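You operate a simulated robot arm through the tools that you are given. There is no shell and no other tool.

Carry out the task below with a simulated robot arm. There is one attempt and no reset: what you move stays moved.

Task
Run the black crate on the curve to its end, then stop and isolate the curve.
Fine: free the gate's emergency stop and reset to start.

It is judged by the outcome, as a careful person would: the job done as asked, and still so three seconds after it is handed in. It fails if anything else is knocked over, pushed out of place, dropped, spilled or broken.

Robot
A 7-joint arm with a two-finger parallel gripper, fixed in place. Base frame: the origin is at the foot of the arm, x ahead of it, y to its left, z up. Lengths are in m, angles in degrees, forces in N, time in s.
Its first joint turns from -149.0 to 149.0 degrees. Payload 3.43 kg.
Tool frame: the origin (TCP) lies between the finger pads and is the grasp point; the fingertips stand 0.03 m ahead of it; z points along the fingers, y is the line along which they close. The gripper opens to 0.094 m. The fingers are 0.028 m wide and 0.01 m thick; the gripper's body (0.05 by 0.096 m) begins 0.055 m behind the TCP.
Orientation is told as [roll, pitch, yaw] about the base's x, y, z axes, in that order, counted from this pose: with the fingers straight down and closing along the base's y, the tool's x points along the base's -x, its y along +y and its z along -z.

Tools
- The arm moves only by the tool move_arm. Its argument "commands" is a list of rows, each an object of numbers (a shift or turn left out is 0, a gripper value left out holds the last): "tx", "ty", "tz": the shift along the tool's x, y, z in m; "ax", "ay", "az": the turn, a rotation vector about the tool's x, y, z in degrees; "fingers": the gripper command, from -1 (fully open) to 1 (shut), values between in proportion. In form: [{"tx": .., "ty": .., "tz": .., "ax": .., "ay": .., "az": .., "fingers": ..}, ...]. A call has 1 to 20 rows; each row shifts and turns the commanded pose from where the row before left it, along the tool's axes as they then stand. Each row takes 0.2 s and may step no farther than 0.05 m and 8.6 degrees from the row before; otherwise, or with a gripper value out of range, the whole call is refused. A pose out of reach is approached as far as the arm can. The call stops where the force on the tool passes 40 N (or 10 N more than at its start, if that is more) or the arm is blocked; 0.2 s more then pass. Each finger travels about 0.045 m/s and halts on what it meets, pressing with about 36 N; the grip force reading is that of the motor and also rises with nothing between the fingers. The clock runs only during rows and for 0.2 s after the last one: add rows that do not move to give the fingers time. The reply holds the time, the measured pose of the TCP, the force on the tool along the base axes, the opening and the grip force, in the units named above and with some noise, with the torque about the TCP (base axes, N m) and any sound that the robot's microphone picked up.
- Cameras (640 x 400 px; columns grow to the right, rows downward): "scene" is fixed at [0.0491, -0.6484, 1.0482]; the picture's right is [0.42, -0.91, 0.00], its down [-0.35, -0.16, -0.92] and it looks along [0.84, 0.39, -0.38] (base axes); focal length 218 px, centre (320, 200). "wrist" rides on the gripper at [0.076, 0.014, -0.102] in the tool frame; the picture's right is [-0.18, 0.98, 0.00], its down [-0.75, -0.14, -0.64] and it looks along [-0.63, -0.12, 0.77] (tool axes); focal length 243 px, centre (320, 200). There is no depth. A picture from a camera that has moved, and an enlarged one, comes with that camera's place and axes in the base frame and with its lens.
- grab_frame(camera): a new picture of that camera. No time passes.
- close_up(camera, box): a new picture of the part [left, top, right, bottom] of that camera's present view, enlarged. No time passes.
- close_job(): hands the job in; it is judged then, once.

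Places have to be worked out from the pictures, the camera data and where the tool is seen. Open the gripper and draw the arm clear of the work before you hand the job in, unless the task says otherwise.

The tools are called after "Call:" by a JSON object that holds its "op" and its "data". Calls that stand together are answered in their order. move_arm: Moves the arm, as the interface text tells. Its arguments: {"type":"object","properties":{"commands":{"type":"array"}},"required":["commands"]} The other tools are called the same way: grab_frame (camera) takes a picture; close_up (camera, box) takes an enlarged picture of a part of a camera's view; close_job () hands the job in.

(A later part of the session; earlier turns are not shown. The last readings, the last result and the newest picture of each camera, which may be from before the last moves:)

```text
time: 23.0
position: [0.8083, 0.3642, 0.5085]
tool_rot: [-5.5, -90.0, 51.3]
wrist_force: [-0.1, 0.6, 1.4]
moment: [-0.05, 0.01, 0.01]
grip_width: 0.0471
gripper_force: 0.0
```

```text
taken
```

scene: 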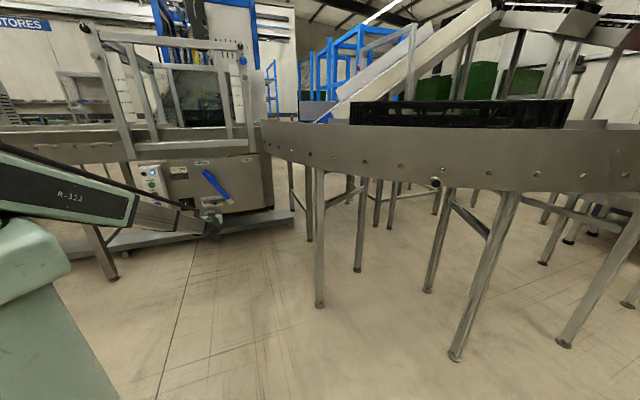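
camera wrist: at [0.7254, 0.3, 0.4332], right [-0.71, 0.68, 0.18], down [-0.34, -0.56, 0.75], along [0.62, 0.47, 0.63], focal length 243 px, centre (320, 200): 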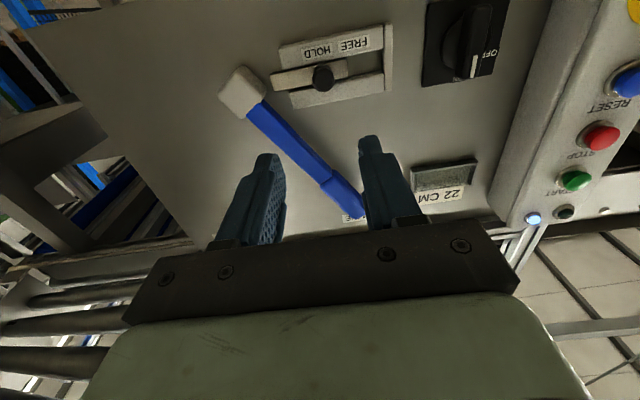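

The tool is level and about 0.17 m short of the panel; the knob at HOLD shows clearly from below. I zoom in for exact knob depth and position.

Call:
{"op": "close_up", "data": {"camera": "wrist", "box": [210, 20, 402, 140]}}

Call:
{"op": "close_up", "data": {"camera": "scene", "box": [140, 150, 284, 240]}}

```text
3.33 times, centred on (306, 80) of wrist
camera zoom: at [0.7254, 0.3, 0.4332], right [-0.71, 0.68, 0.18], down [-0.34, -0.56, 0.75], along [0.62, 0.47, 0.63], focal length 809 px, centre (367, 600)
```

zoom: 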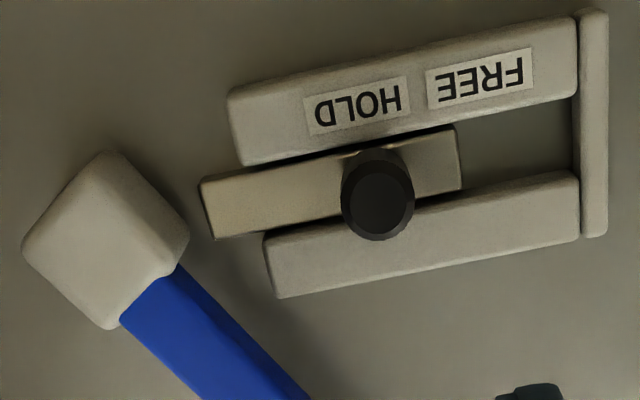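

```text
4.44 times, centred on (212, 195) of scene
camera zoom: at [0.0491, -0.6484, 1.0482], right [0.42, -0.91, 0.0], down [-0.35, -0.16, -0.92], along [0.84, 0.39, -0.38], focal length 969 px, centre (800, 222)
```

zoom: 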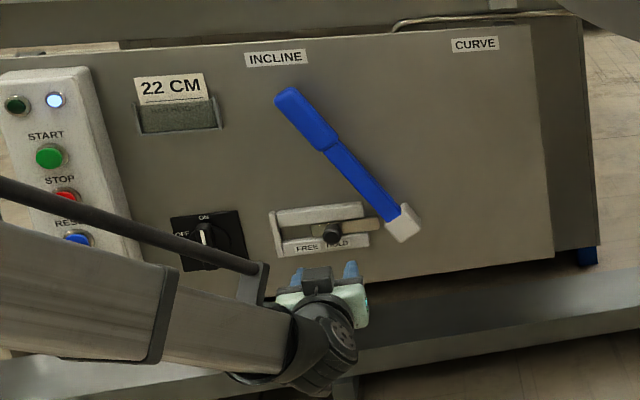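

Knob tip comes out at (0.924, 0.494, 0.501): 0.174 ahead of the TCP, 8 mm left and 8 mm low. I straddle it with the fingers (tips ~1.2 cm past its face) and close to a loose gap.

Call:
{"op": "move_arm", "data": {"commands": [{"tx": 0.008, "ty": 0.0076}, {"tz": 0.04}, {"tz": 0.04}, {"tz": 0.04}, {"tz": 0.02}, {"tz": 0.016}, {"fingers": 0.3}, {}, {}]}}

Call:
{"op": "close_up", "data": {"camera": "scene", "box": [160, 160, 256, 220]}}

Call:
{"op": "grab_frame", "data": {"camera": "wrist"}}

```text
time: 25.0
position: [0.9109, 0.4825, 0.5004]
tool_rot: [-12.9, -89.9, 59.0]
wrist_force: [-0.1, -0.1, -0.8]
moment: [0.01, 0.02, -0.01]
grip_width: 0.0329
gripper_force: 0.2
```

```text
6.67 times, centred on (208, 190) of scene
camera zoom: at [0.0491, -0.6484, 1.0482], right [0.42, -0.91, 0.0], down [-0.35, -0.16, -0.92], along [0.84, 0.39, -0.38], focal length 1453 px, centre (1067, 267)
```

zoom: 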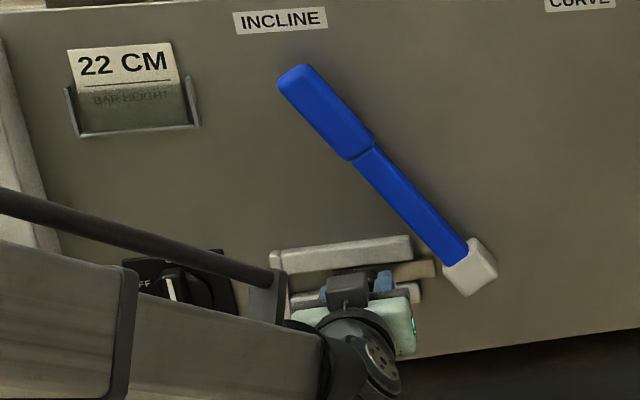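

```text
taken
camera wrist: at [0.8287, 0.4181, 0.4251], right [-0.71, 0.68, 0.18], down [-0.34, -0.56, 0.75], along [0.62, 0.47, 0.63], focal length 243 px, centre (320, 200)
```

wrist: 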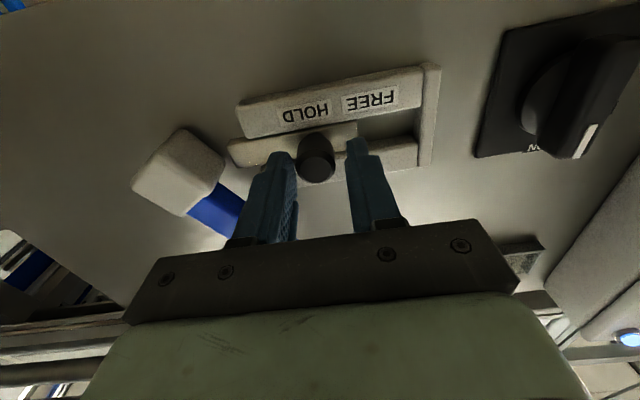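

The fingers flank the knob with no contact force. I check the close-up before pushing.

Call:
{"op": "close_up", "data": {"camera": "wrist", "box": [224, 100, 416, 220]}}

```text
3.33 times, centred on (320, 160) of wrist
camera zoom: at [0.8287, 0.4181, 0.4251], right [-0.71, 0.68, 0.18], down [-0.34, -0.56, 0.75], along [0.62, 0.47, 0.63], focal length 809 px, centre (320, 333)
```

zoom: 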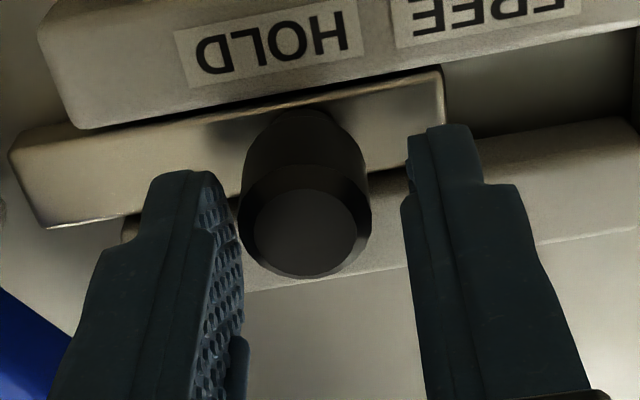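

The knob sits between the pads with good overlap. I now push the slide toward FREE (tool +y) by about 4 cm in small steps.

Call:
{"op": "move_arm", "data": {"commands": [{"ty": 0.01}, {"ty": 0.01}, {"ty": 0.01}, {"ty": 0.008}, {}]}}

Call:
{"op": "close_up", "data": {"camera": "wrist", "box": [200, 60, 440, 210]}}

```text
time: 26.2
position: [0.8841, 0.5083, 0.5007]
tool_rot: [-11.2, -90.0, 57.3]
wrist_force: [0.5, -1.2, 0.9]
moment: [-0.02, 0.03, -0.01]
grip_width: 0.0335
gripper_force: 0.4
```

```text
2.67 times, centred on (320, 135) of wrist
camera zoom: at [0.8012, 0.4443, 0.4251], right [-0.71, 0.68, 0.18], down [-0.34, -0.56, 0.75], along [0.62, 0.47, 0.63], focal length 647 px, centre (320, 373)
```

zoom: 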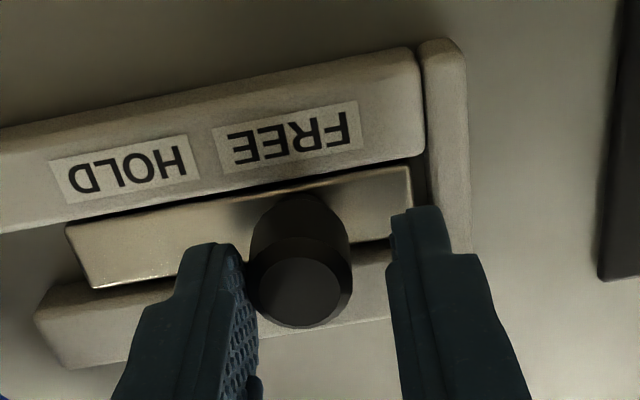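

The bolt has moved nearly to the FREE end. I nudge a few mm more until it bottoms.

Call:
{"op": "move_arm", "data": {"commands": [{"ty": 0.004}, {"ty": 0.003}, {}]}}

Call:
{"op": "close_up", "data": {"camera": "wrist", "box": [200, 60, 440, 210]}}

```text
time: 27.0
position: [0.8784, 0.5125, 0.5017]
tool_rot: [63.1, -89.9, -17.1]
wrist_force: [15.3, -9.8, 2.8]
moment: [0.0, -0.12, -0.42]
grip_width: 0.0426
gripper_force: 8.5
```

```text
2.67 times, centred on (320, 135) of wrist
camera zoom: at [0.7969, 0.4486, 0.4251], right [-0.71, 0.68, 0.19], down [-0.34, -0.56, 0.75], along [0.62, 0.47, 0.63], focal length 647 px, centre (320, 373)
```

zoom: 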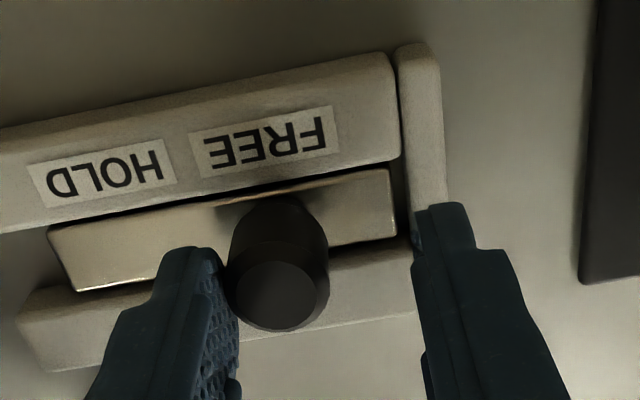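

The slide is against its FREE stop (about 18 N reaction). I back off sideways and retract, then look.

Call:
{"op": "move_arm", "data": {"commands": [{"ty": -0.008}, {"fingers": 0.0}, {}, {"tz": -0.04}, {"tz": -0.04}, {"tz": -0.04}]}}

Call:
{"op": "grab_frame", "data": {"camera": "wrist"}}

Call:
{"op": "close_up", "data": {"camera": "scene", "box": [160, 150, 288, 230]}}

```text
time: 28.4
position: [0.7993, 0.4207, 0.5003]
tool_rot: [-28.6, -90.0, 74.8]
wrist_force: [-0.4, -0.1, 0.4]
moment: [0.03, 0.0, 0.02]
grip_width: 0.047
gripper_force: 0.0
```

```text
taken
camera wrist: at [0.7179, 0.3563, 0.4253], right [-0.71, 0.68, 0.18], down [-0.34, -0.56, 0.75], along [0.62, 0.47, 0.63], focal length 243 px, centre (320, 200)
```

wrist: 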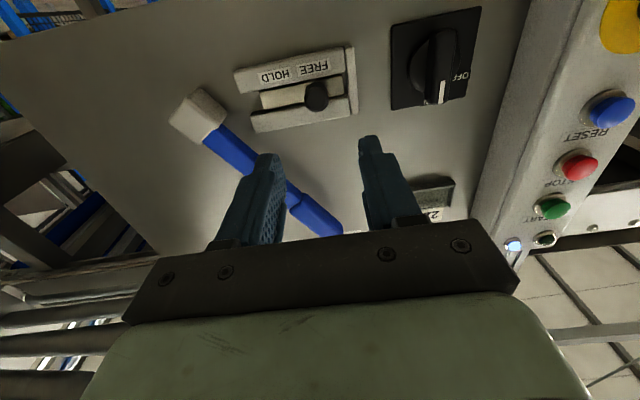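

```text
5.00 times, centred on (224, 190) of scene
camera zoom: at [0.0491, -0.6484, 1.0482], right [0.42, -0.91, 0.0], down [-0.35, -0.16, -0.92], along [0.84, 0.39, -0.38], focal length 1090 px, centre (800, 250)
```

zoom: 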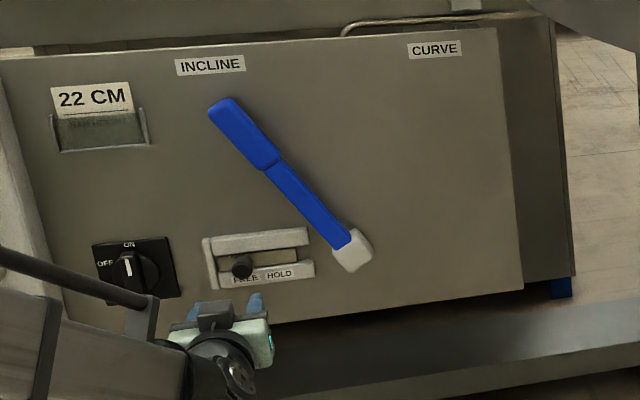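

The slide is at FREE, and the rotary is still ON. I zoom on the lever from this view to get its depth before pushing it.

Call:
{"op": "close_up", "data": {"camera": "wrist", "box": [160, 80, 352, 240]}}

```text
2.50 times, centred on (256, 160) of wrist
camera zoom: at [0.7179, 0.3563, 0.4253], right [-0.71, 0.68, 0.18], down [-0.34, -0.56, 0.75], along [0.62, 0.47, 0.63], focal length 606 px, centre (480, 300)
```

zoom: 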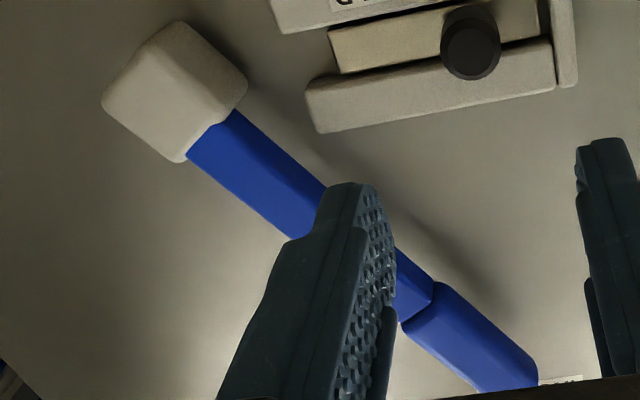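

Handle start solves cleanly to (0.946, 0.488, 0.634), u ≈ 1.0, so the lever leans 30° at INCLINE with its grip 0.157–0.24 m from the hub. I close the fingers and go left of the handle at z ≈ 0.66, then insert the tips beside it.

Call:
{"op": "move_arm", "data": {"commands": [{"fingers": 1, "tx": -0.04, "tz": 0.01}, {"tx": -0.04, "tz": 0.015}, {"tx": -0.04, "tz": 0.02, "ty": 0.004}, {"tx": -0.04, "tz": 0.02, "ty": 0.004}, {}, {}]}}

Call:
{"op": "grab_frame", "data": {"camera": "wrist"}}

Call:
{"op": "close_up", "data": {"camera": "scene", "box": [160, 140, 288, 220]}}

```text
time: 29.8
position: [0.8412, 0.4751, 0.6594]
tool_rot: [-17.3, -90.0, 63.2]
wrist_force: [-0.5, -0.7, -0.6]
moment: [0.0, 0.01, 0.05]
grip_width: 0.0
gripper_force: 32.6
```

```text
taken
camera wrist: at [0.7586, 0.4104, 0.5842], right [-0.71, 0.68, 0.18], down [-0.34, -0.56, 0.75], along [0.62, 0.47, 0.63], focal length 243 px, centre (320, 200)
```

wrist: 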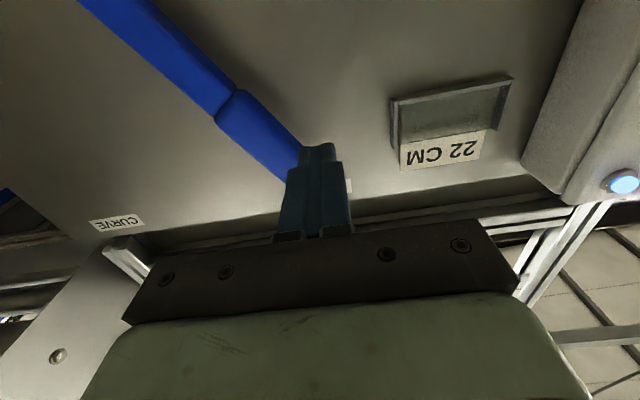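

```text
5.00 times, centred on (224, 180) of scene
camera zoom: at [0.0491, -0.6484, 1.0482], right [0.42, -0.91, 0.0], down [-0.35, -0.16, -0.92], along [0.84, 0.39, -0.38], focal length 1090 px, centre (800, 300)
```

zoom: 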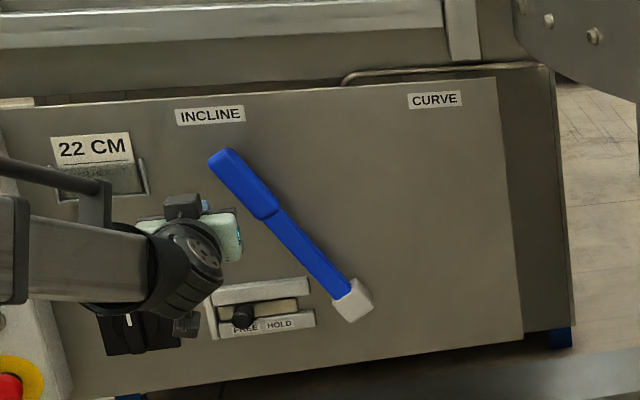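

The fingertips are 2 cm left of the handle. I advance so the tips pass beside the handle without touching the panel.

Call:
{"op": "move_arm", "data": {"commands": [{"tz": 0.025}, {"tz": 0.025}, {"tz": 0.016}]}}

Call:
{"op": "close_up", "data": {"camera": "wrist", "box": [160, 60, 480, 260]}}

Call:
{"op": "close_up", "data": {"camera": "scene", "box": [160, 140, 288, 220]}}

```text
time: 30.6
position: [0.8873, 0.5227, 0.6606]
tool_rot: [21.8, -90.1, 24.3]
wrist_force: [-0.3, 1.0, -1.0]
moment: [-0.01, -0.01, 0.01]
grip_width: 0.0002
gripper_force: 33.1
```

```text
2.00 times, centred on (320, 160) of wrist
camera zoom: at [0.8047, 0.4576, 0.5848], right [-0.71, 0.68, 0.18], down [-0.34, -0.56, 0.75], along [0.62, 0.47, 0.63], focal length 485 px, centre (320, 280)
```

zoom: 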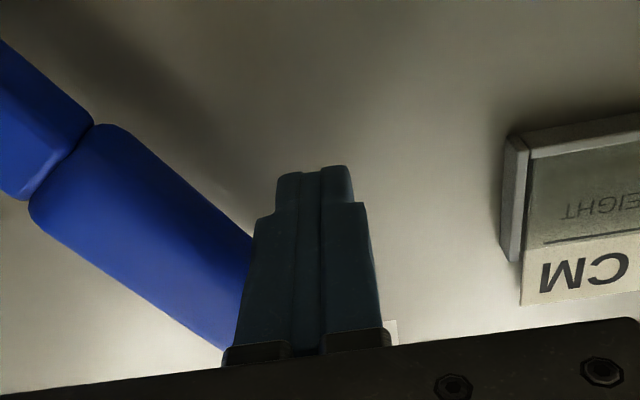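

```text
5.00 times, centred on (224, 180) of scene
camera zoom: at [0.0491, -0.6484, 1.0482], right [0.42, -0.91, 0.0], down [-0.35, -0.16, -0.92], along [0.84, 0.39, -0.38], focal length 1090 px, centre (800, 300)
```

zoom: 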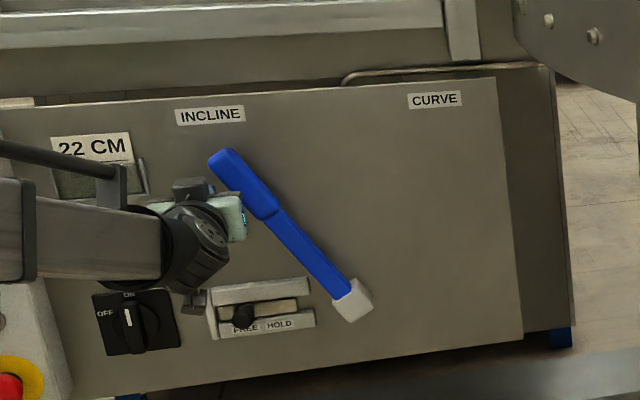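

The tips are beside the handle at u ≈ 1.02. I push right (tool −y), stepwise, watching force.

Call:
{"op": "move_arm", "data": {"commands": [{"ty": -0.02}, {"ty": -0.02}, {"ty": -0.02}, {"ty": -0.02}, {"ty": -0.02}]}}

Call:
{"op": "close_up", "data": {"camera": "scene", "box": [160, 140, 288, 220]}}

Call:
{"op": "grab_frame", "data": {"camera": "wrist"}}

```text
time: 31.8
position: [0.9588, 0.4517, 0.661]
tool_rot: [24.0, -89.9, 22.0]
wrist_force: [0.2, -0.1, 0.3]
moment: [-0.04, 0.0, 0.02]
grip_width: 0.0
gripper_force: 33.1
```

```text
5.00 times, centred on (224, 180) of scene
camera zoom: at [0.0491, -0.6484, 1.0482], right [0.42, -0.91, 0.0], down [-0.35, -0.16, -0.92], along [0.84, 0.39, -0.38], focal length 1090 px, centre (800, 300)
```

zoom: 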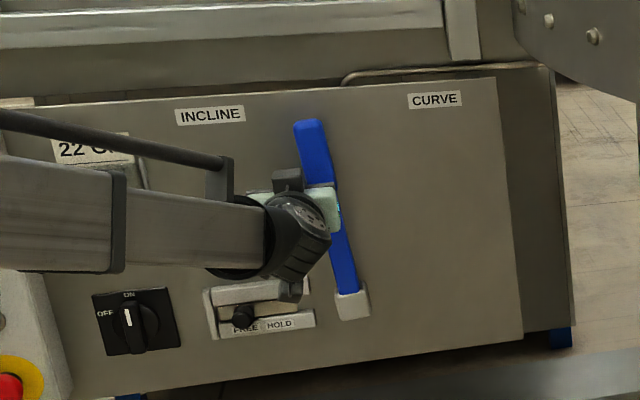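

```text
taken
camera wrist: at [0.8764, 0.3872, 0.5849], right [-0.71, 0.68, 0.18], down [-0.34, -0.56, 0.75], along [0.62, 0.47, 0.63], focal length 243 px, centre (320, 200)
```

wrist: 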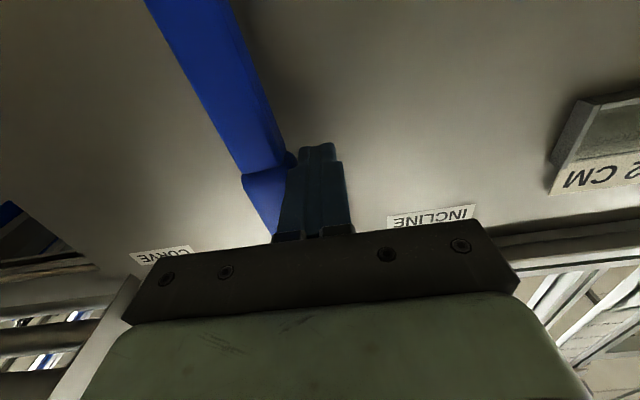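

The lever swings freely and is now almost upright. I continue pushing toward CURVE.

Call:
{"op": "move_arm", "data": {"commands": [{"ty": -0.02}, {"ty": -0.02}, {"ty": -0.02}, {"ty": -0.02}, {"ty": -0.015}, {"ty": -0.01}]}}

Call:
{"op": "close_up", "data": {"camera": "scene", "box": [160, 140, 288, 220]}}

Call:
{"op": "grab_frame", "data": {"camera": "wrist"}}

```text
time: 33.2
position: [1.03, 0.3831, 0.6605]
tool_rot: [-111.8, -89.9, 158.4]
wrist_force: [-28.3, 20.8, -4.9]
moment: [0.25, 0.42, 0.12]
grip_width: 0.0
gripper_force: 32.5
```

```text
5.00 times, centred on (224, 180) of scene
camera zoom: at [0.0491, -0.6484, 1.0482], right [0.42, -0.91, 0.0], down [-0.35, -0.16, -0.92], along [0.84, 0.39, -0.38], focal length 1090 px, centre (800, 300)
```

zoom: 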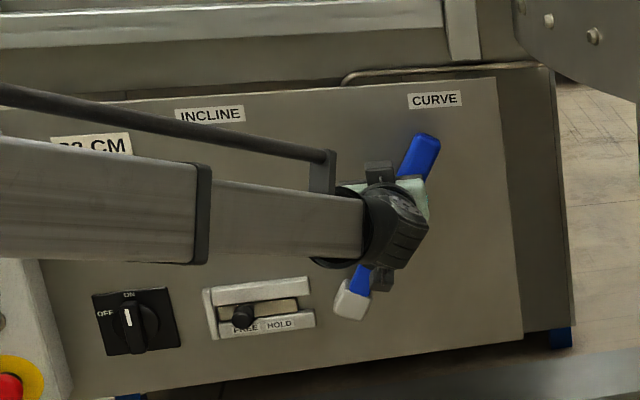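

```text
taken
camera wrist: at [0.9483, 0.318, 0.5846], right [-0.71, 0.68, 0.18], down [-0.34, -0.56, 0.75], along [0.61, 0.48, 0.63], focal length 243 px, centre (320, 200)
```

wrist: 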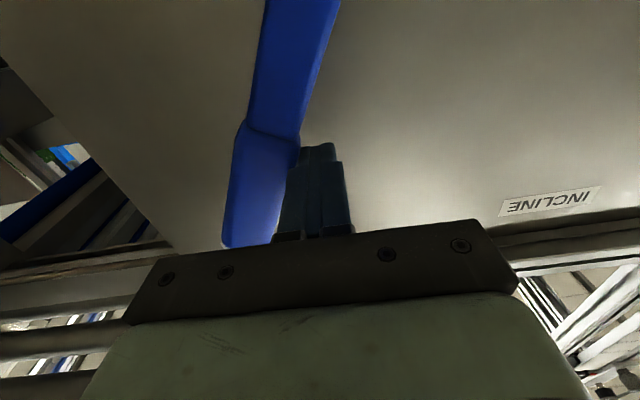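

The lever reached its stop under CURVE (35 N reaction). I ease off and retract, then check that it stays.

Call:
{"op": "move_arm", "data": {"commands": [{"ty": 0.012}, {"tz": -0.04, "ty": 0.005}, {"tz": -0.04}, {"tz": -0.04}, {"tz": -0.03, "fingers": 0.0}, {}, {}]}}

Call:
{"op": "grab_frame", "data": {"camera": "wrist"}}

Call:
{"op": "close_up", "data": {"camera": "scene", "box": [160, 140, 288, 220]}}

```text
time: 34.8
position: [0.9169, 0.283, 0.6606]
tool_rot: [-14.3, -90.0, 60.4]
wrist_force: [1.2, 0.5, 0.0]
moment: [-0.01, 0.04, 0.0]
grip_width: 0.0469
gripper_force: 0.0
```

```text
taken
camera wrist: at [0.8348, 0.2187, 0.5849], right [-0.71, 0.68, 0.18], down [-0.34, -0.56, 0.75], along [0.62, 0.47, 0.63], focal length 243 px, centre (320, 200)
```

wrist: 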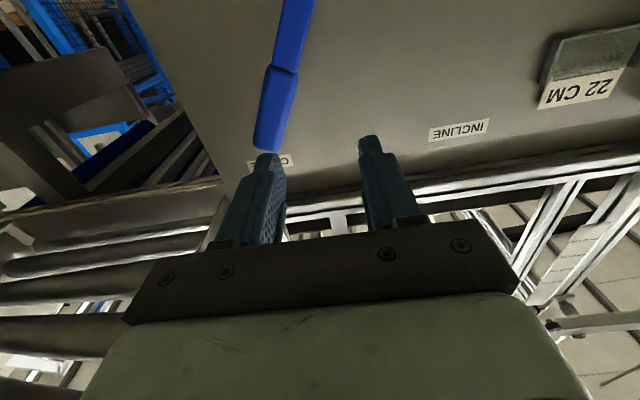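

```text
5.00 times, centred on (224, 180) of scene
camera zoom: at [0.0491, -0.6484, 1.0482], right [0.42, -0.91, 0.0], down [-0.35, -0.16, -0.92], along [0.84, 0.39, -0.38], focal length 1090 px, centre (800, 300)
```

zoom: 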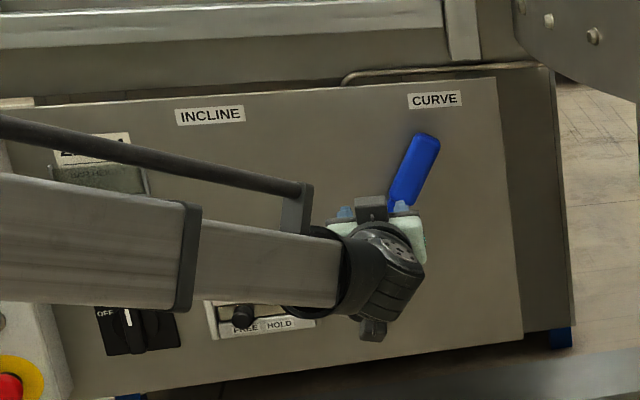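

The lever holds under CURVE. Now I go back to the slide knob (now at FREE, v ≈ 0.298, z ≈ 0.50) to return it to HOLD.

Call:
{"op": "move_arm", "data": {"commands": [{"tx": 0.032, "ty": 0.0351}, {"tx": 0.032, "ty": 0.0351}, {"tx": 0.032, "ty": 0.0351}, {"tx": 0.032, "ty": 0.0351}, {"tx": 0.032, "ty": 0.0351}, {}]}}

Call:
{"op": "grab_frame", "data": {"camera": "wrist"}}

Call:
{"op": "close_up", "data": {"camera": "wrist", "box": [180, 20, 420, 170]}}

```text
time: 36.2
position: [0.7897, 0.4037, 0.5]
tool_rot: [-34.2, -90.0, 80.2]
wrist_force: [-0.1, -0.5, -0.7]
moment: [-0.04, 0.03, 0.01]
grip_width: 0.0469
gripper_force: 0.1
```

```text
taken
camera wrist: at [0.7086, 0.3403, 0.425], right [-0.71, 0.68, 0.18], down [-0.34, -0.56, 0.75], along [0.62, 0.47, 0.63], focal length 243 px, centre (320, 200)
```

wrist: 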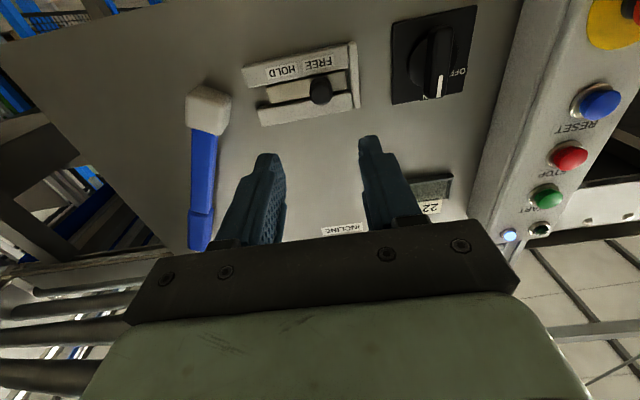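

```text
2.67 times, centred on (300, 95) of wrist
camera zoom: at [0.7086, 0.3403, 0.425], right [-0.71, 0.68, 0.18], down [-0.34, -0.56, 0.75], along [0.62, 0.47, 0.63], focal length 647 px, centre (373, 480)
```

zoom: 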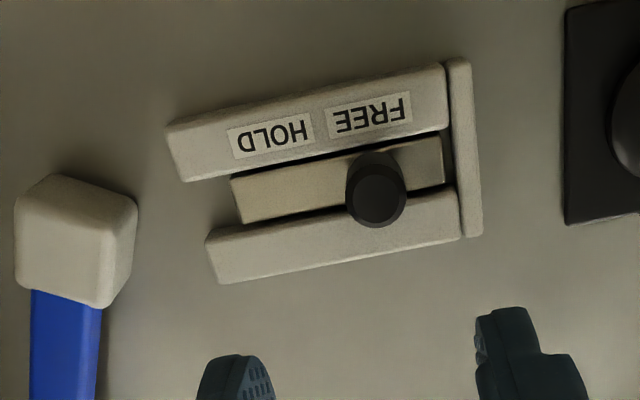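

The knob is dead ahead (0.158 from TCP). I advance 0.14, close loosely and push it back toward HOLD.

Call:
{"op": "move_arm", "data": {"commands": [{"tz": 0.04}, {"tz": 0.04}, {"tz": 0.035}, {"tz": 0.025}, {"fingers": 0.3}, {}, {}]}}

Call:
{"op": "close_up", "data": {"camera": "wrist", "box": [200, 60, 440, 210]}}

```text
time: 37.8
position: [0.8883, 0.5053, 0.5017]
tool_rot: [-12.6, -90.0, 58.6]
wrist_force: [-0.2, -0.1, 0.0]
moment: [0.03, -0.02, 0.03]
grip_width: 0.0326
gripper_force: 0.0
```

```text
2.67 times, centred on (320, 135) of wrist
camera zoom: at [0.8057, 0.441, 0.4255], right [-0.71, 0.68, 0.18], down [-0.34, -0.56, 0.75], along [0.62, 0.47, 0.63], focal length 647 px, centre (320, 373)
```

zoom: 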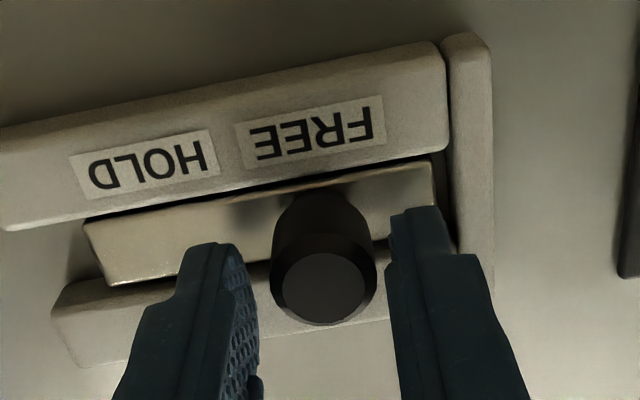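

The knob sits between the pads. I push it back to HOLD (tool −y).

Call:
{"op": "move_arm", "data": {"commands": [{"ty": -0.01}, {"ty": -0.01}, {"ty": -0.01}, {"ty": -0.006}, {"ty": -0.004}, {}]}}

Call:
{"op": "close_up", "data": {"camera": "wrist", "box": [160, 60, 400, 210]}}

```text
time: 39.2
position: [0.9161, 0.4774, 0.5004]
tool_rot: [-13.5, -90.0, 59.6]
wrist_force: [-1.4, 0.6, -0.4]
moment: [0.03, 0.0, 0.04]
grip_width: 0.0343
gripper_force: 1.1
```

```text
2.67 times, centred on (280, 135) of wrist
camera zoom: at [0.8346, 0.4129, 0.4252], right [-0.71, 0.68, 0.18], down [-0.34, -0.56, 0.75], along [0.62, 0.47, 0.63], focal length 647 px, centre (427, 373)
```

zoom: 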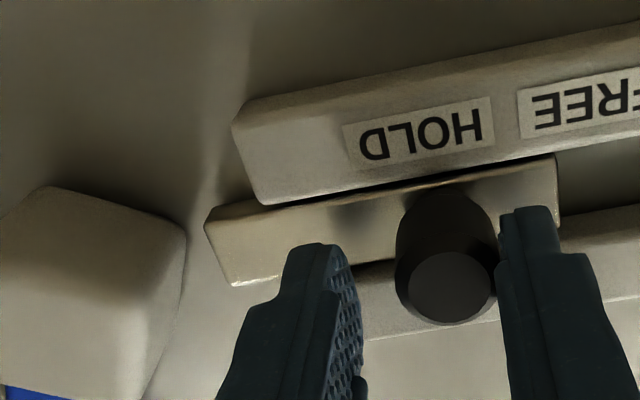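

The knob is back near its original HOLD place. I nudge a few more millimetres to find the stop.

Call:
{"op": "move_arm", "data": {"commands": [{"ty": -0.003}, {"ty": -0.003}, {}]}}

Call:
{"op": "close_up", "data": {"camera": "wrist", "box": [160, 60, 400, 210]}}

```text
time: 40.0
position: [0.9204, 0.4737, 0.5007]
tool_rot: [-89.7, -89.9, 135.9]
wrist_force: [-14.0, 9.6, -0.6]
moment: [0.02, -0.03, 0.36]
grip_width: 0.0426
gripper_force: 8.3
```

```text
2.67 times, centred on (280, 135) of wrist
camera zoom: at [0.8384, 0.4095, 0.4253], right [-0.71, 0.68, 0.18], down [-0.34, -0.56, 0.75], along [0.62, 0.47, 0.63], focal length 647 px, centre (427, 373)
```

zoom: 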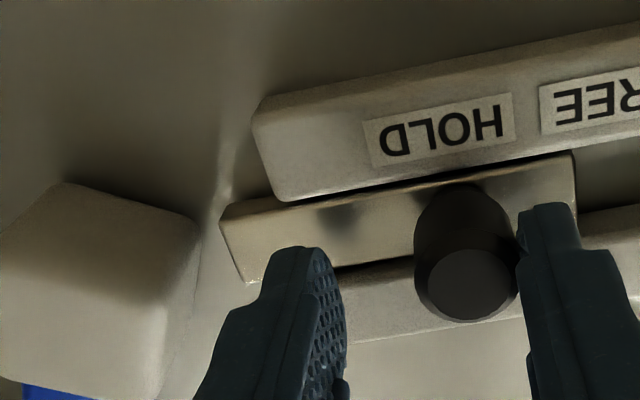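

The slide is at its HOLD stop with the lever at CURVE. I back off, retract, and move in front of the e-stop at a stand-off.

Call:
{"op": "move_arm", "data": {"commands": [{"ty": 0.008}, {"fingers": 0.0}, {"tz": -0.04}, {"tz": -0.04}, {"tz": -0.04}, {"tz": -0.045}, {"ty": 0.045, "tx": 0.005}, {"ty": 0.045, "tx": 0.005}, {"ty": 0.045, "tx": 0.005}, {"ty": 0.045, "tx": 0.005}, {"ty": 0.045, "tx": 0.005}, {"ty": 0.045, "tx": 0.005}, {"ty": 0.025, "tx": 0.002, "fingers": -0.6}, {}, {}]}}

Call:
{"op": "grab_frame", "data": {"camera": "wrist"}}

Call:
{"op": "grab_frame", "data": {"camera": "scene"}}

Call:
{"op": "close_up", "data": {"camera": "scene", "box": [120, 145, 280, 245]}}

```text
time: 43.2
position: [0.6412, 0.5049, 0.4708]
tool_rot: [0.2, -89.5, 48.3]
wrist_force: [-0.4, 0.7, -1.0]
moment: [-0.01, 0.02, 0.01]
grip_width: 0.075
gripper_force: 0.1
out of reach, approached as far as the arm can: row 11, 12, 13
```

```text
taken
camera wrist: at [0.5625, 0.4361, 0.3972], right [-0.74, 0.65, 0.18], down [-0.31, -0.57, 0.76], along [0.6, 0.5, 0.62], focal length 243 px, centre (320, 200)
```

wrist: 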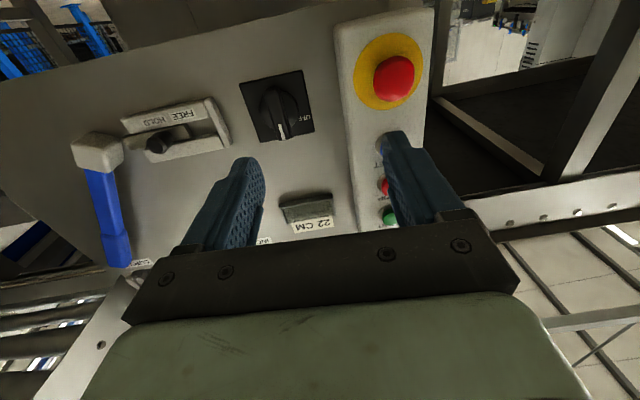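

```text
taken
```

scene: 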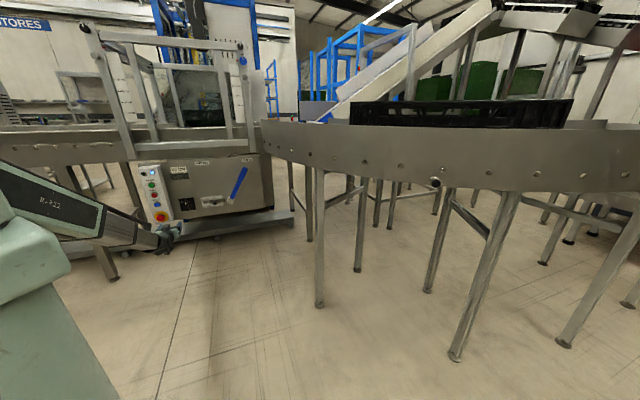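

```text
4.00 times, centred on (200, 195) of scene
camera zoom: at [0.0491, -0.6484, 1.0482], right [0.42, -0.91, 0.0], down [-0.35, -0.16, -0.92], along [0.84, 0.39, -0.38], focal length 872 px, centre (800, 220)
```

zoom: 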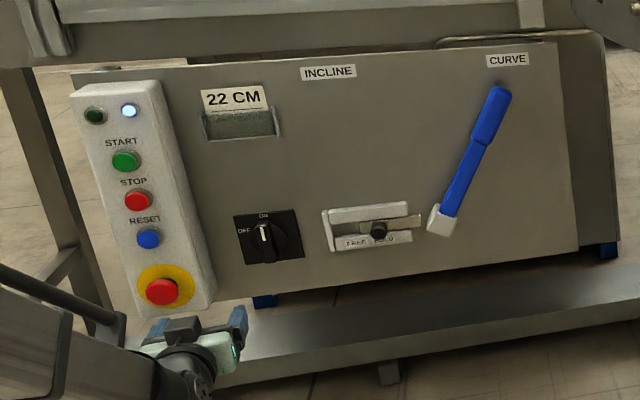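

The lever is at CURVE and the slide at HOLD. The arm couldn't go fully left at this stand-off (too folded), so I move forward first and then left toward the e-stop, keeping 4 cm clear of it.

Call:
{"op": "move_arm", "data": {"commands": [{"tz": 0.0375}, {"tz": 0.038, "ax": 1.8}, {"ty": 0.038}, {"ty": 0.038}, {}]}}

Call:
{"op": "grab_frame", "data": {"camera": "wrist"}}

Call:
{"op": "close_up", "data": {"camera": "wrist", "box": [220, 60, 460, 210]}}

```text
time: 44.4
position: [0.7102, 0.5337, 0.474]
tool_rot: [0.3, -89.5, 46.5]
wrist_force: [0.6, 0.1, -0.2]
moment: [0.0, -0.01, 0.03]
grip_width: 0.0754
gripper_force: 0.1
out of reach, approached as far as the arm can: row 1, 2, 3, 4
```

```text
taken
camera wrist: at [0.6288, 0.4667, 0.3996], right [-0.71, 0.68, 0.18], down [-0.33, -0.56, 0.76], along [0.62, 0.48, 0.62], focal length 243 px, centre (320, 200)
```

wrist: 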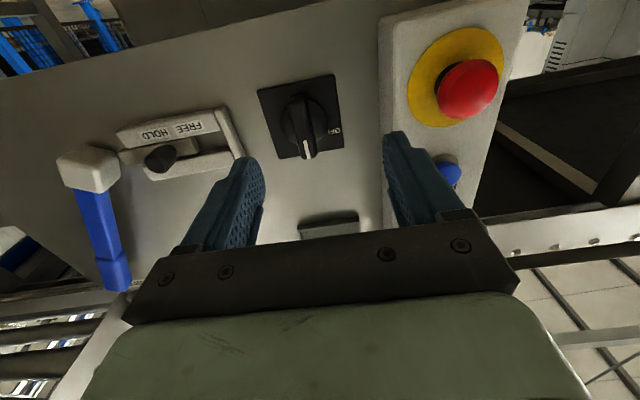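

```text
2.67 times, centred on (340, 135) of wrist
camera zoom: at [0.6288, 0.4667, 0.3996], right [-0.71, 0.68, 0.18], down [-0.33, -0.56, 0.76], along [0.62, 0.48, 0.62], focal length 647 px, centre (267, 373)
```

zoom: 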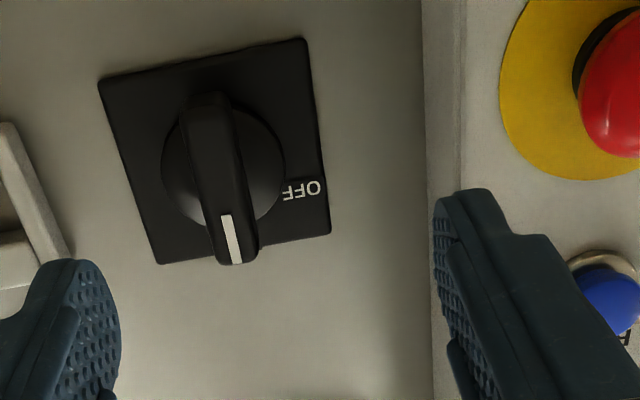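

With the tool exactly level and pointing radially, the wrist hits a limit here (frontier about 37° azimuth). The box face leans slightly back anyway, so I pitch the tool about 12° downward and try moving left again.

Call:
{"op": "move_arm", "data": {"commands": [{"tz": -0.02}, {"ay": 6}, {"ay": 6}, {"ty": 0.03}, {"ty": 0.03}, {"ty": 0.03}, {"ty": 0.018}]}}

```text
time: 46.0
position: [0.6763, 0.5344, 0.4793]
tool_rot: [1.5, -77.6, 44.3]
wrist_force: [-0.2, -0.2, 0.3]
moment: [-0.04, 0.0, -0.02]
grip_width: 0.0756
gripper_force: 0.1
out of reach, approached as far as the arm can: row 1, 4, 5, 6, 7
```

I test whether the commanded pose still lies out of reach by sending an idle row.

Call:
{"op": "move_arm", "data": {"commands": [{}]}}

```text
time: 46.4
position: [0.676, 0.5343, 0.4789]
tool_rot: [1.5, -77.6, 44.3]
wrist_force: [-0.6, 1.3, 0.1]
moment: [0.01, 0.0, -0.02]
grip_width: 0.0752
gripper_force: 0.0
```

No leftover error: each call starts from the actual pose. I try a steeper downward pitch (about 60° from vertical) and shift left to find where the limit lies.

Call:
{"op": "move_arm", "data": {"commands": [{"ay": 8}, {"ay": 8}, {"ty": 0.02}, {"ty": 0.02}, {"ty": 0.02}, {"ty": 0.02}, {"ax": 0.9, "az": 0.4}]}}

Call:
{"op": "grab_frame", "data": {"camera": "scene"}}

Call:
{"op": "grab_frame", "data": {"camera": "wrist"}}

```text
time: 48.0
position: [0.6338, 0.5692, 0.4682]
tool_rot: [2.0, -58.8, 44.0]
wrist_force: [-0.8, -0.2, 1.2]
moment: [-0.03, 0.01, 0.02]
grip_width: 0.0752
gripper_force: 0.1
out of reach, approached as far as the arm can: row 5, 6, 7
```

```text
taken
```

scene: 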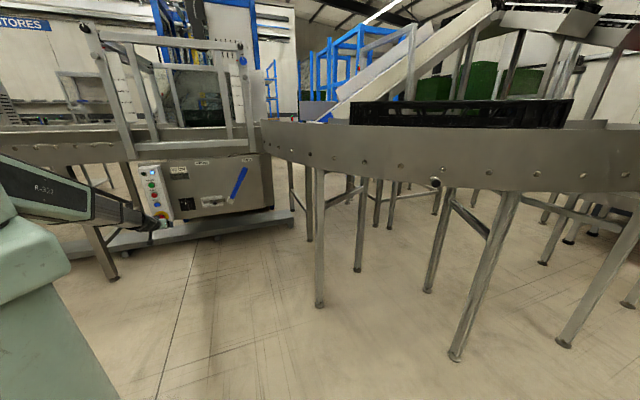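

```text
taken
camera wrist: at [0.5335, 0.4876, 0.4562], right [-0.64, 0.75, 0.17], down [0.0, -0.22, 0.97], along [0.77, 0.62, 0.14], focal length 243 px, centre (320, 200)
```

wrist: 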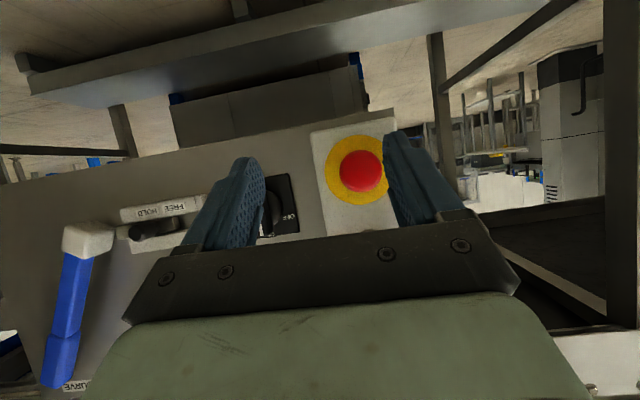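

The limit seems to come from how the arm's joints are folded after my excursions. I back away upward, return the tool to pointing down, and re-approach from the left with a fresh posture.

Call:
{"op": "move_arm", "data": {"commands": [{"tx": -0.0193, "tz": -0.0407, "fingers": -0.6}, {"tx": -0.0193, "tz": -0.0407}, {"tx": -0.0193, "tz": -0.0407}, {"tx": -0.0193, "tz": -0.0407}, {"tx": -0.0193, "tz": -0.0407}, {"tx": -0.0193, "tz": -0.0407}, {"tx": -0.0193, "tz": -0.0407}, {"tx": -0.0193, "tz": -0.0407}, {"ay": 8}, {"ay": 8}, {"ay": 8}, {"ay": 8}, {"ay": 8}, {"ay": 8}, {"ay": 8}]}}

Call:
{"op": "grab_frame", "data": {"camera": "scene"}}

```text
time: 51.2
position: [0.4098, 0.5353, 0.7107]
tool_rot: [-12.2, -11.9, 40.5]
wrist_force: [0.2, -0.4, -0.4]
moment: [-0.01, -0.02, 0.01]
grip_width: 0.0754
gripper_force: 0.1
out of reach, approached as far as the arm can: row 1, 2, 7, 8, 9, 10, 11, 12, 13, 14, 15
```

```text
taken
```

scene: 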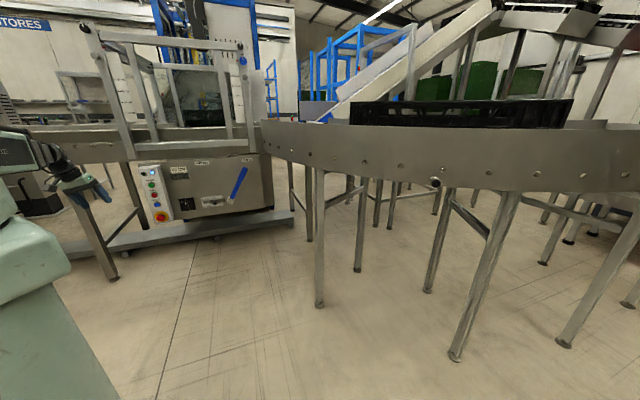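

Even here the pose was clipped, so some joint is near its limit. I look at the arm's posture closely.

Call:
{"op": "close_up", "data": {"camera": "scene", "box": [0, 80, 240, 400]}}

Call:
{"op": "grab_frame", "data": {"camera": "wrist"}}

```text
1.25 times, centred on (120, 240) of scene
camera zoom: at [0.0491, -0.6484, 1.0482], right [0.42, -0.91, 0.0], down [-0.35, -0.16, -0.92], along [0.84, 0.39, -0.38], focal length 272 px, centre (570, 150)
```

zoom: 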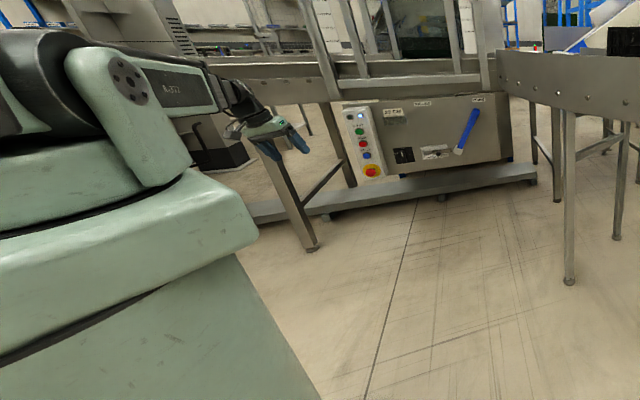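

```text
taken
camera wrist: at [0.3142, 0.5003, 0.7907], right [-0.46, 0.87, -0.17], down [0.46, 0.39, 0.8], along [0.76, 0.29, -0.58], focal length 243 px, centre (320, 200)
```

wrist: 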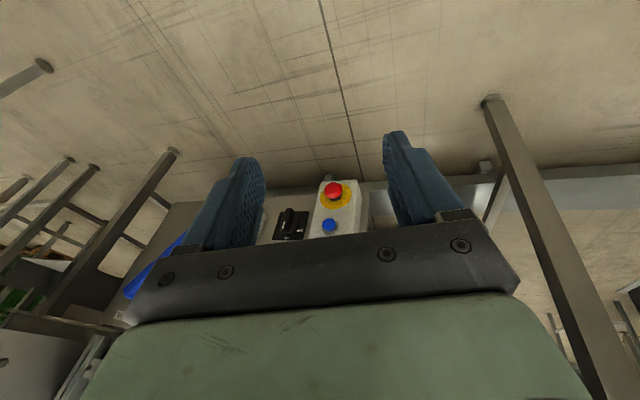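

I bring the arm back to its starting pose (tool straight down, yaw 0) to recover a roomy joint posture.

Call:
{"op": "move_arm", "data": {"commands": [{"ax": -6.1}, {"ax": -6.1}, {"ay": 5.95}, {"ay": 5.95}, {"az": 8.1}, {"az": 8.1}, {"az": 8.1}, {"az": 8.1}, {"az": 8.1}, {"ty": 0.0324, "tz": -0.0336}, {"ty": 0.0324, "tz": -0.0336}, {"ty": 0.0324, "tz": -0.0336}, {"ty": 0.0324, "tz": -0.0336}, {"ty": 0.0324, "tz": -0.0336}, {}]}}

Call:
{"op": "grab_frame", "data": {"camera": "scene"}}

```text
time: 54.4
position: [0.3888, 0.7251, 0.8391]
tool_rot: [-11.4, -13.0, -0.8]
wrist_force: [0.1, 0.0, 1.3]
moment: [0.01, 0.0, -0.02]
grip_width: 0.0752
gripper_force: 0.1
out of reach, approached as far as the arm can: row 1, 2, 4
```

```text
taken
```

scene: 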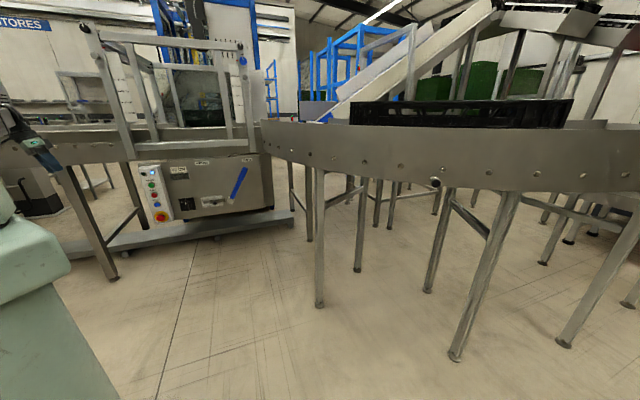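

The yaw is back to 0; residual roll/pitch of about 12° remains. I correct that now and finish at the starting pose.

Call:
{"op": "move_arm", "data": {"commands": [{"ax": -5.7}, {"ax": -5.7}, {"ay": 6.5}, {"ay": 6.5}, {"az": -0.8}, {}]}}

```text
time: 55.8
position: [0.3858, 0.7263, 0.8397]
tool_rot: [-5.7, -15.2, 0.1]
wrist_force: [-0.6, -0.5, -0.8]
moment: [-0.01, 0.01, 0.0]
grip_width: 0.0751
gripper_force: 0.0
out of reach, approached as far as the arm can: row 2, 3, 4
```

The posture is still pinched near a limit. I swing right with yaw 0 (so the tool lags the arm's azimuth again) to unwind the wrist, then check whether the tool can be levelled freely there.

Call:
{"op": "move_arm", "data": {"commands": [{"tx": -0.0186, "ty": -0.0421, "tz": 0.008}, {"tx": -0.0186, "ty": -0.0421, "tz": 0.008}, {"tx": -0.0186, "ty": -0.0421, "tz": 0.008}, {"tx": -0.0186, "ty": -0.0421, "tz": 0.008}, {"tx": -0.0186, "ty": -0.0421, "tz": 0.008}, {"tx": -0.0186, "ty": -0.0421, "tz": 0.008}, {"tx": -0.0186, "ty": -0.0421, "tz": 0.008}, {"tx": -0.0186, "ty": -0.0421, "tz": 0.008}, {"tx": -0.0186, "ty": -0.0421, "tz": 0.008}, {"tx": -0.0186, "ty": -0.0421, "tz": 0.008}, {"tx": -0.0186, "ty": -0.0421, "tz": 0.008}, {"tx": -0.0186, "ty": -0.0421, "tz": 0.008}, {"tx": -0.0186, "ty": -0.0421, "tz": 0.008}, {"tx": -0.0186, "ty": -0.0421, "tz": 0.008}]}}

Call:
{"op": "grab_frame", "data": {"camera": "scene"}}

```text
time: 58.8
position: [0.6376, 0.1518, 0.8602]
tool_rot: [-10.8, -17.7, 0.5]
wrist_force: [-0.6, 0.0, -0.5]
moment: [0.0, 0.01, -0.03]
grip_width: 0.0752
gripper_force: 0.1
out of reach, approached as far as the arm can: row 9, 10, 11, 13, 14
```

```text
taken
```

scene: 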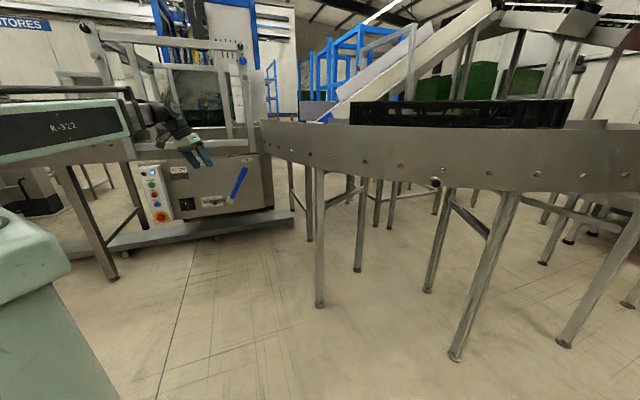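

Call:
{"op": "close_up", "data": {"camera": "scene", "box": [0, 60, 240, 210]}}

```text
2.67 times, centred on (120, 135) of scene
camera zoom: at [0.0491, -0.6484, 1.0482], right [0.42, -0.91, 0.0], down [-0.35, -0.16, -0.92], along [0.84, 0.39, -0.38], focal length 581 px, centre (853, 373)
```

zoom: 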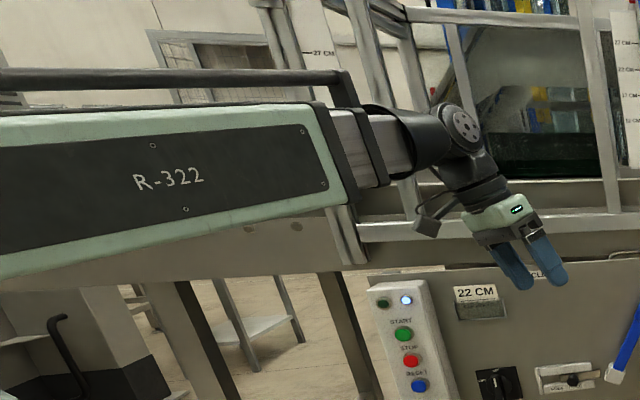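

The arm is a telescoping boom with a bending wrist; the sideways tilt that won't correct suggests the wrist got flipped when it passed straight. To unflip it, I'll point the tool level to the right of the boom, sweep through straight to the left, then down, in free space in front of the panel. First: move to (0.756, 0.273, 0.65) and level the tool toward azimuth −15°.

Call:
{"op": "move_arm", "data": {"commands": [{"tx": -0.0081, "ty": 0.0272, "tz": 0.0348}, {"tx": -0.0081, "ty": 0.0272, "tz": 0.0348}, {"tx": -0.0081, "ty": 0.0272, "tz": 0.0348}, {"tx": -0.0081, "ty": 0.0272, "tz": 0.0348}, {"tx": -0.0081, "ty": 0.0272, "tz": 0.0348}, {"tx": -0.0081, "ty": 0.0272, "tz": 0.0348}, {"ax": 1.655, "ay": -7.63}, {"ax": 1.655, "ay": -7.63}, {"ax": 1.655, "ay": -7.63}, {"ax": 1.655, "ay": -7.63}, {"ax": 1.655, "ay": -7.63}, {"ax": 1.655, "ay": -7.63}, {"ax": 1.655, "ay": -7.63}, {"ax": 1.655, "ay": -7.63}, {"ax": 1.655, "ay": -7.63}]}}

Call:
{"op": "grab_frame", "data": {"camera": "scene"}}

Call:
{"op": "grab_frame", "data": {"camera": "wrist"}}

```text
time: 62.0
position: [0.7466, 0.2912, 0.6508]
tool_rot: [-85.4, -73.3, 71.5]
wrist_force: [-0.4, 0.2, 0.9]
moment: [-0.03, -0.02, 0.02]
grip_width: 0.0753
gripper_force: 0.1
out of reach, approached as far as the arm can: row 1, 2
```

```text
taken
```

scene: 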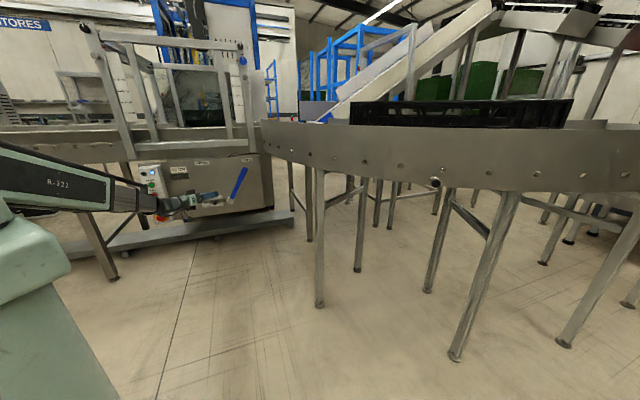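

```text
taken
camera wrist: at [0.6427, 0.3086, 0.5762], right [0.24, 0.97, -0.1], down [-0.59, 0.23, 0.78], along [0.77, -0.12, 0.62], focal length 243 px, centre (320, 200)
```

wrist: 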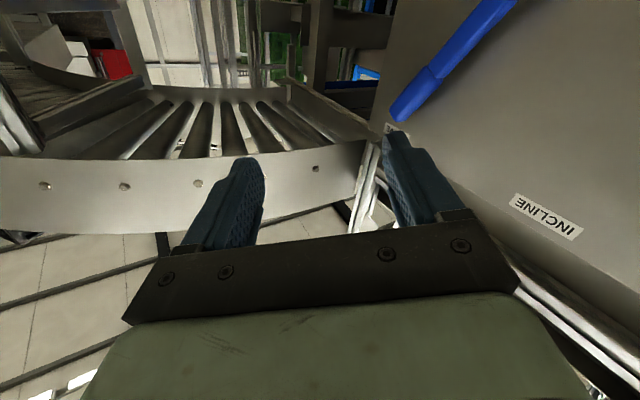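

The tool now points level toward azimuth −14°, right of the boom. Next I sweep it left through the boom line to about azimuth 74°, keeping the wrist roughly in place.

Call:
{"op": "move_arm", "data": {"commands": [{"tx": -0.0078, "ty": 0.0268, "ax": -7.69, "ay": -2.24, "az": -0.22}, {"tx": -0.0078, "ty": 0.0268, "ax": -7.69, "ay": -2.24, "az": -0.22}, {"tx": -0.0078, "ty": 0.0268, "ax": -7.69, "ay": -2.24, "az": -0.22}, {"tx": -0.0078, "ty": 0.0268, "ax": -7.69, "ay": -2.24, "az": -0.22}, {"tx": -0.0078, "ty": 0.0268, "ax": -7.69, "ay": -2.24, "az": -0.22}, {"tx": -0.0078, "ty": 0.0268, "ax": -7.69, "ay": -2.24, "az": -0.22}, {"tx": -0.0078, "ty": 0.0268, "ax": -7.69, "ay": -2.24, "az": -0.22}, {"tx": -0.0078, "ty": 0.0268, "ax": -7.69, "ay": -2.24, "az": -0.22}, {"tx": -0.0078, "ty": 0.0268, "ax": -7.69, "ay": -2.24, "az": -0.22}, {"tx": -0.0078, "ty": 0.0268, "ax": -7.69, "ay": -2.24, "az": -0.22}, {"tx": -0.0078, "ty": 0.0268, "ax": -7.69, "ay": -2.24, "az": -0.22}]}}

Call:
{"op": "grab_frame", "data": {"camera": "scene"}}

Call:
{"op": "grab_frame", "data": {"camera": "wrist"}}

```text
time: 64.4
position: [0.6243, 0.542, 0.6477]
tool_rot: [-82.9, -73.5, 157.4]
wrist_force: [0.1, 0.3, -0.1]
moment: [0.01, -0.02, -0.01]
grip_width: 0.075
gripper_force: 0.1
```

```text
taken
```

scene: 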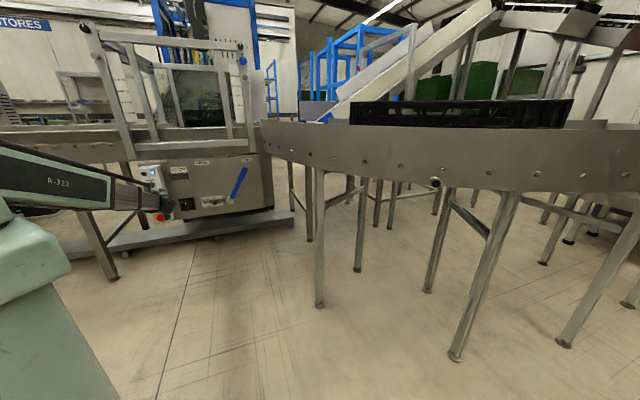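

```text
taken
camera wrist: at [0.6024, 0.4373, 0.5751], right [-0.96, 0.27, -0.1], down [-0.24, -0.57, 0.79], along [0.15, 0.78, 0.61], focal length 243 px, centre (320, 200)
```

wrist: 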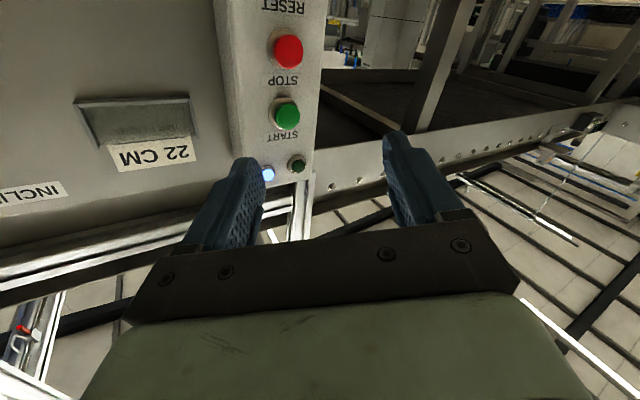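

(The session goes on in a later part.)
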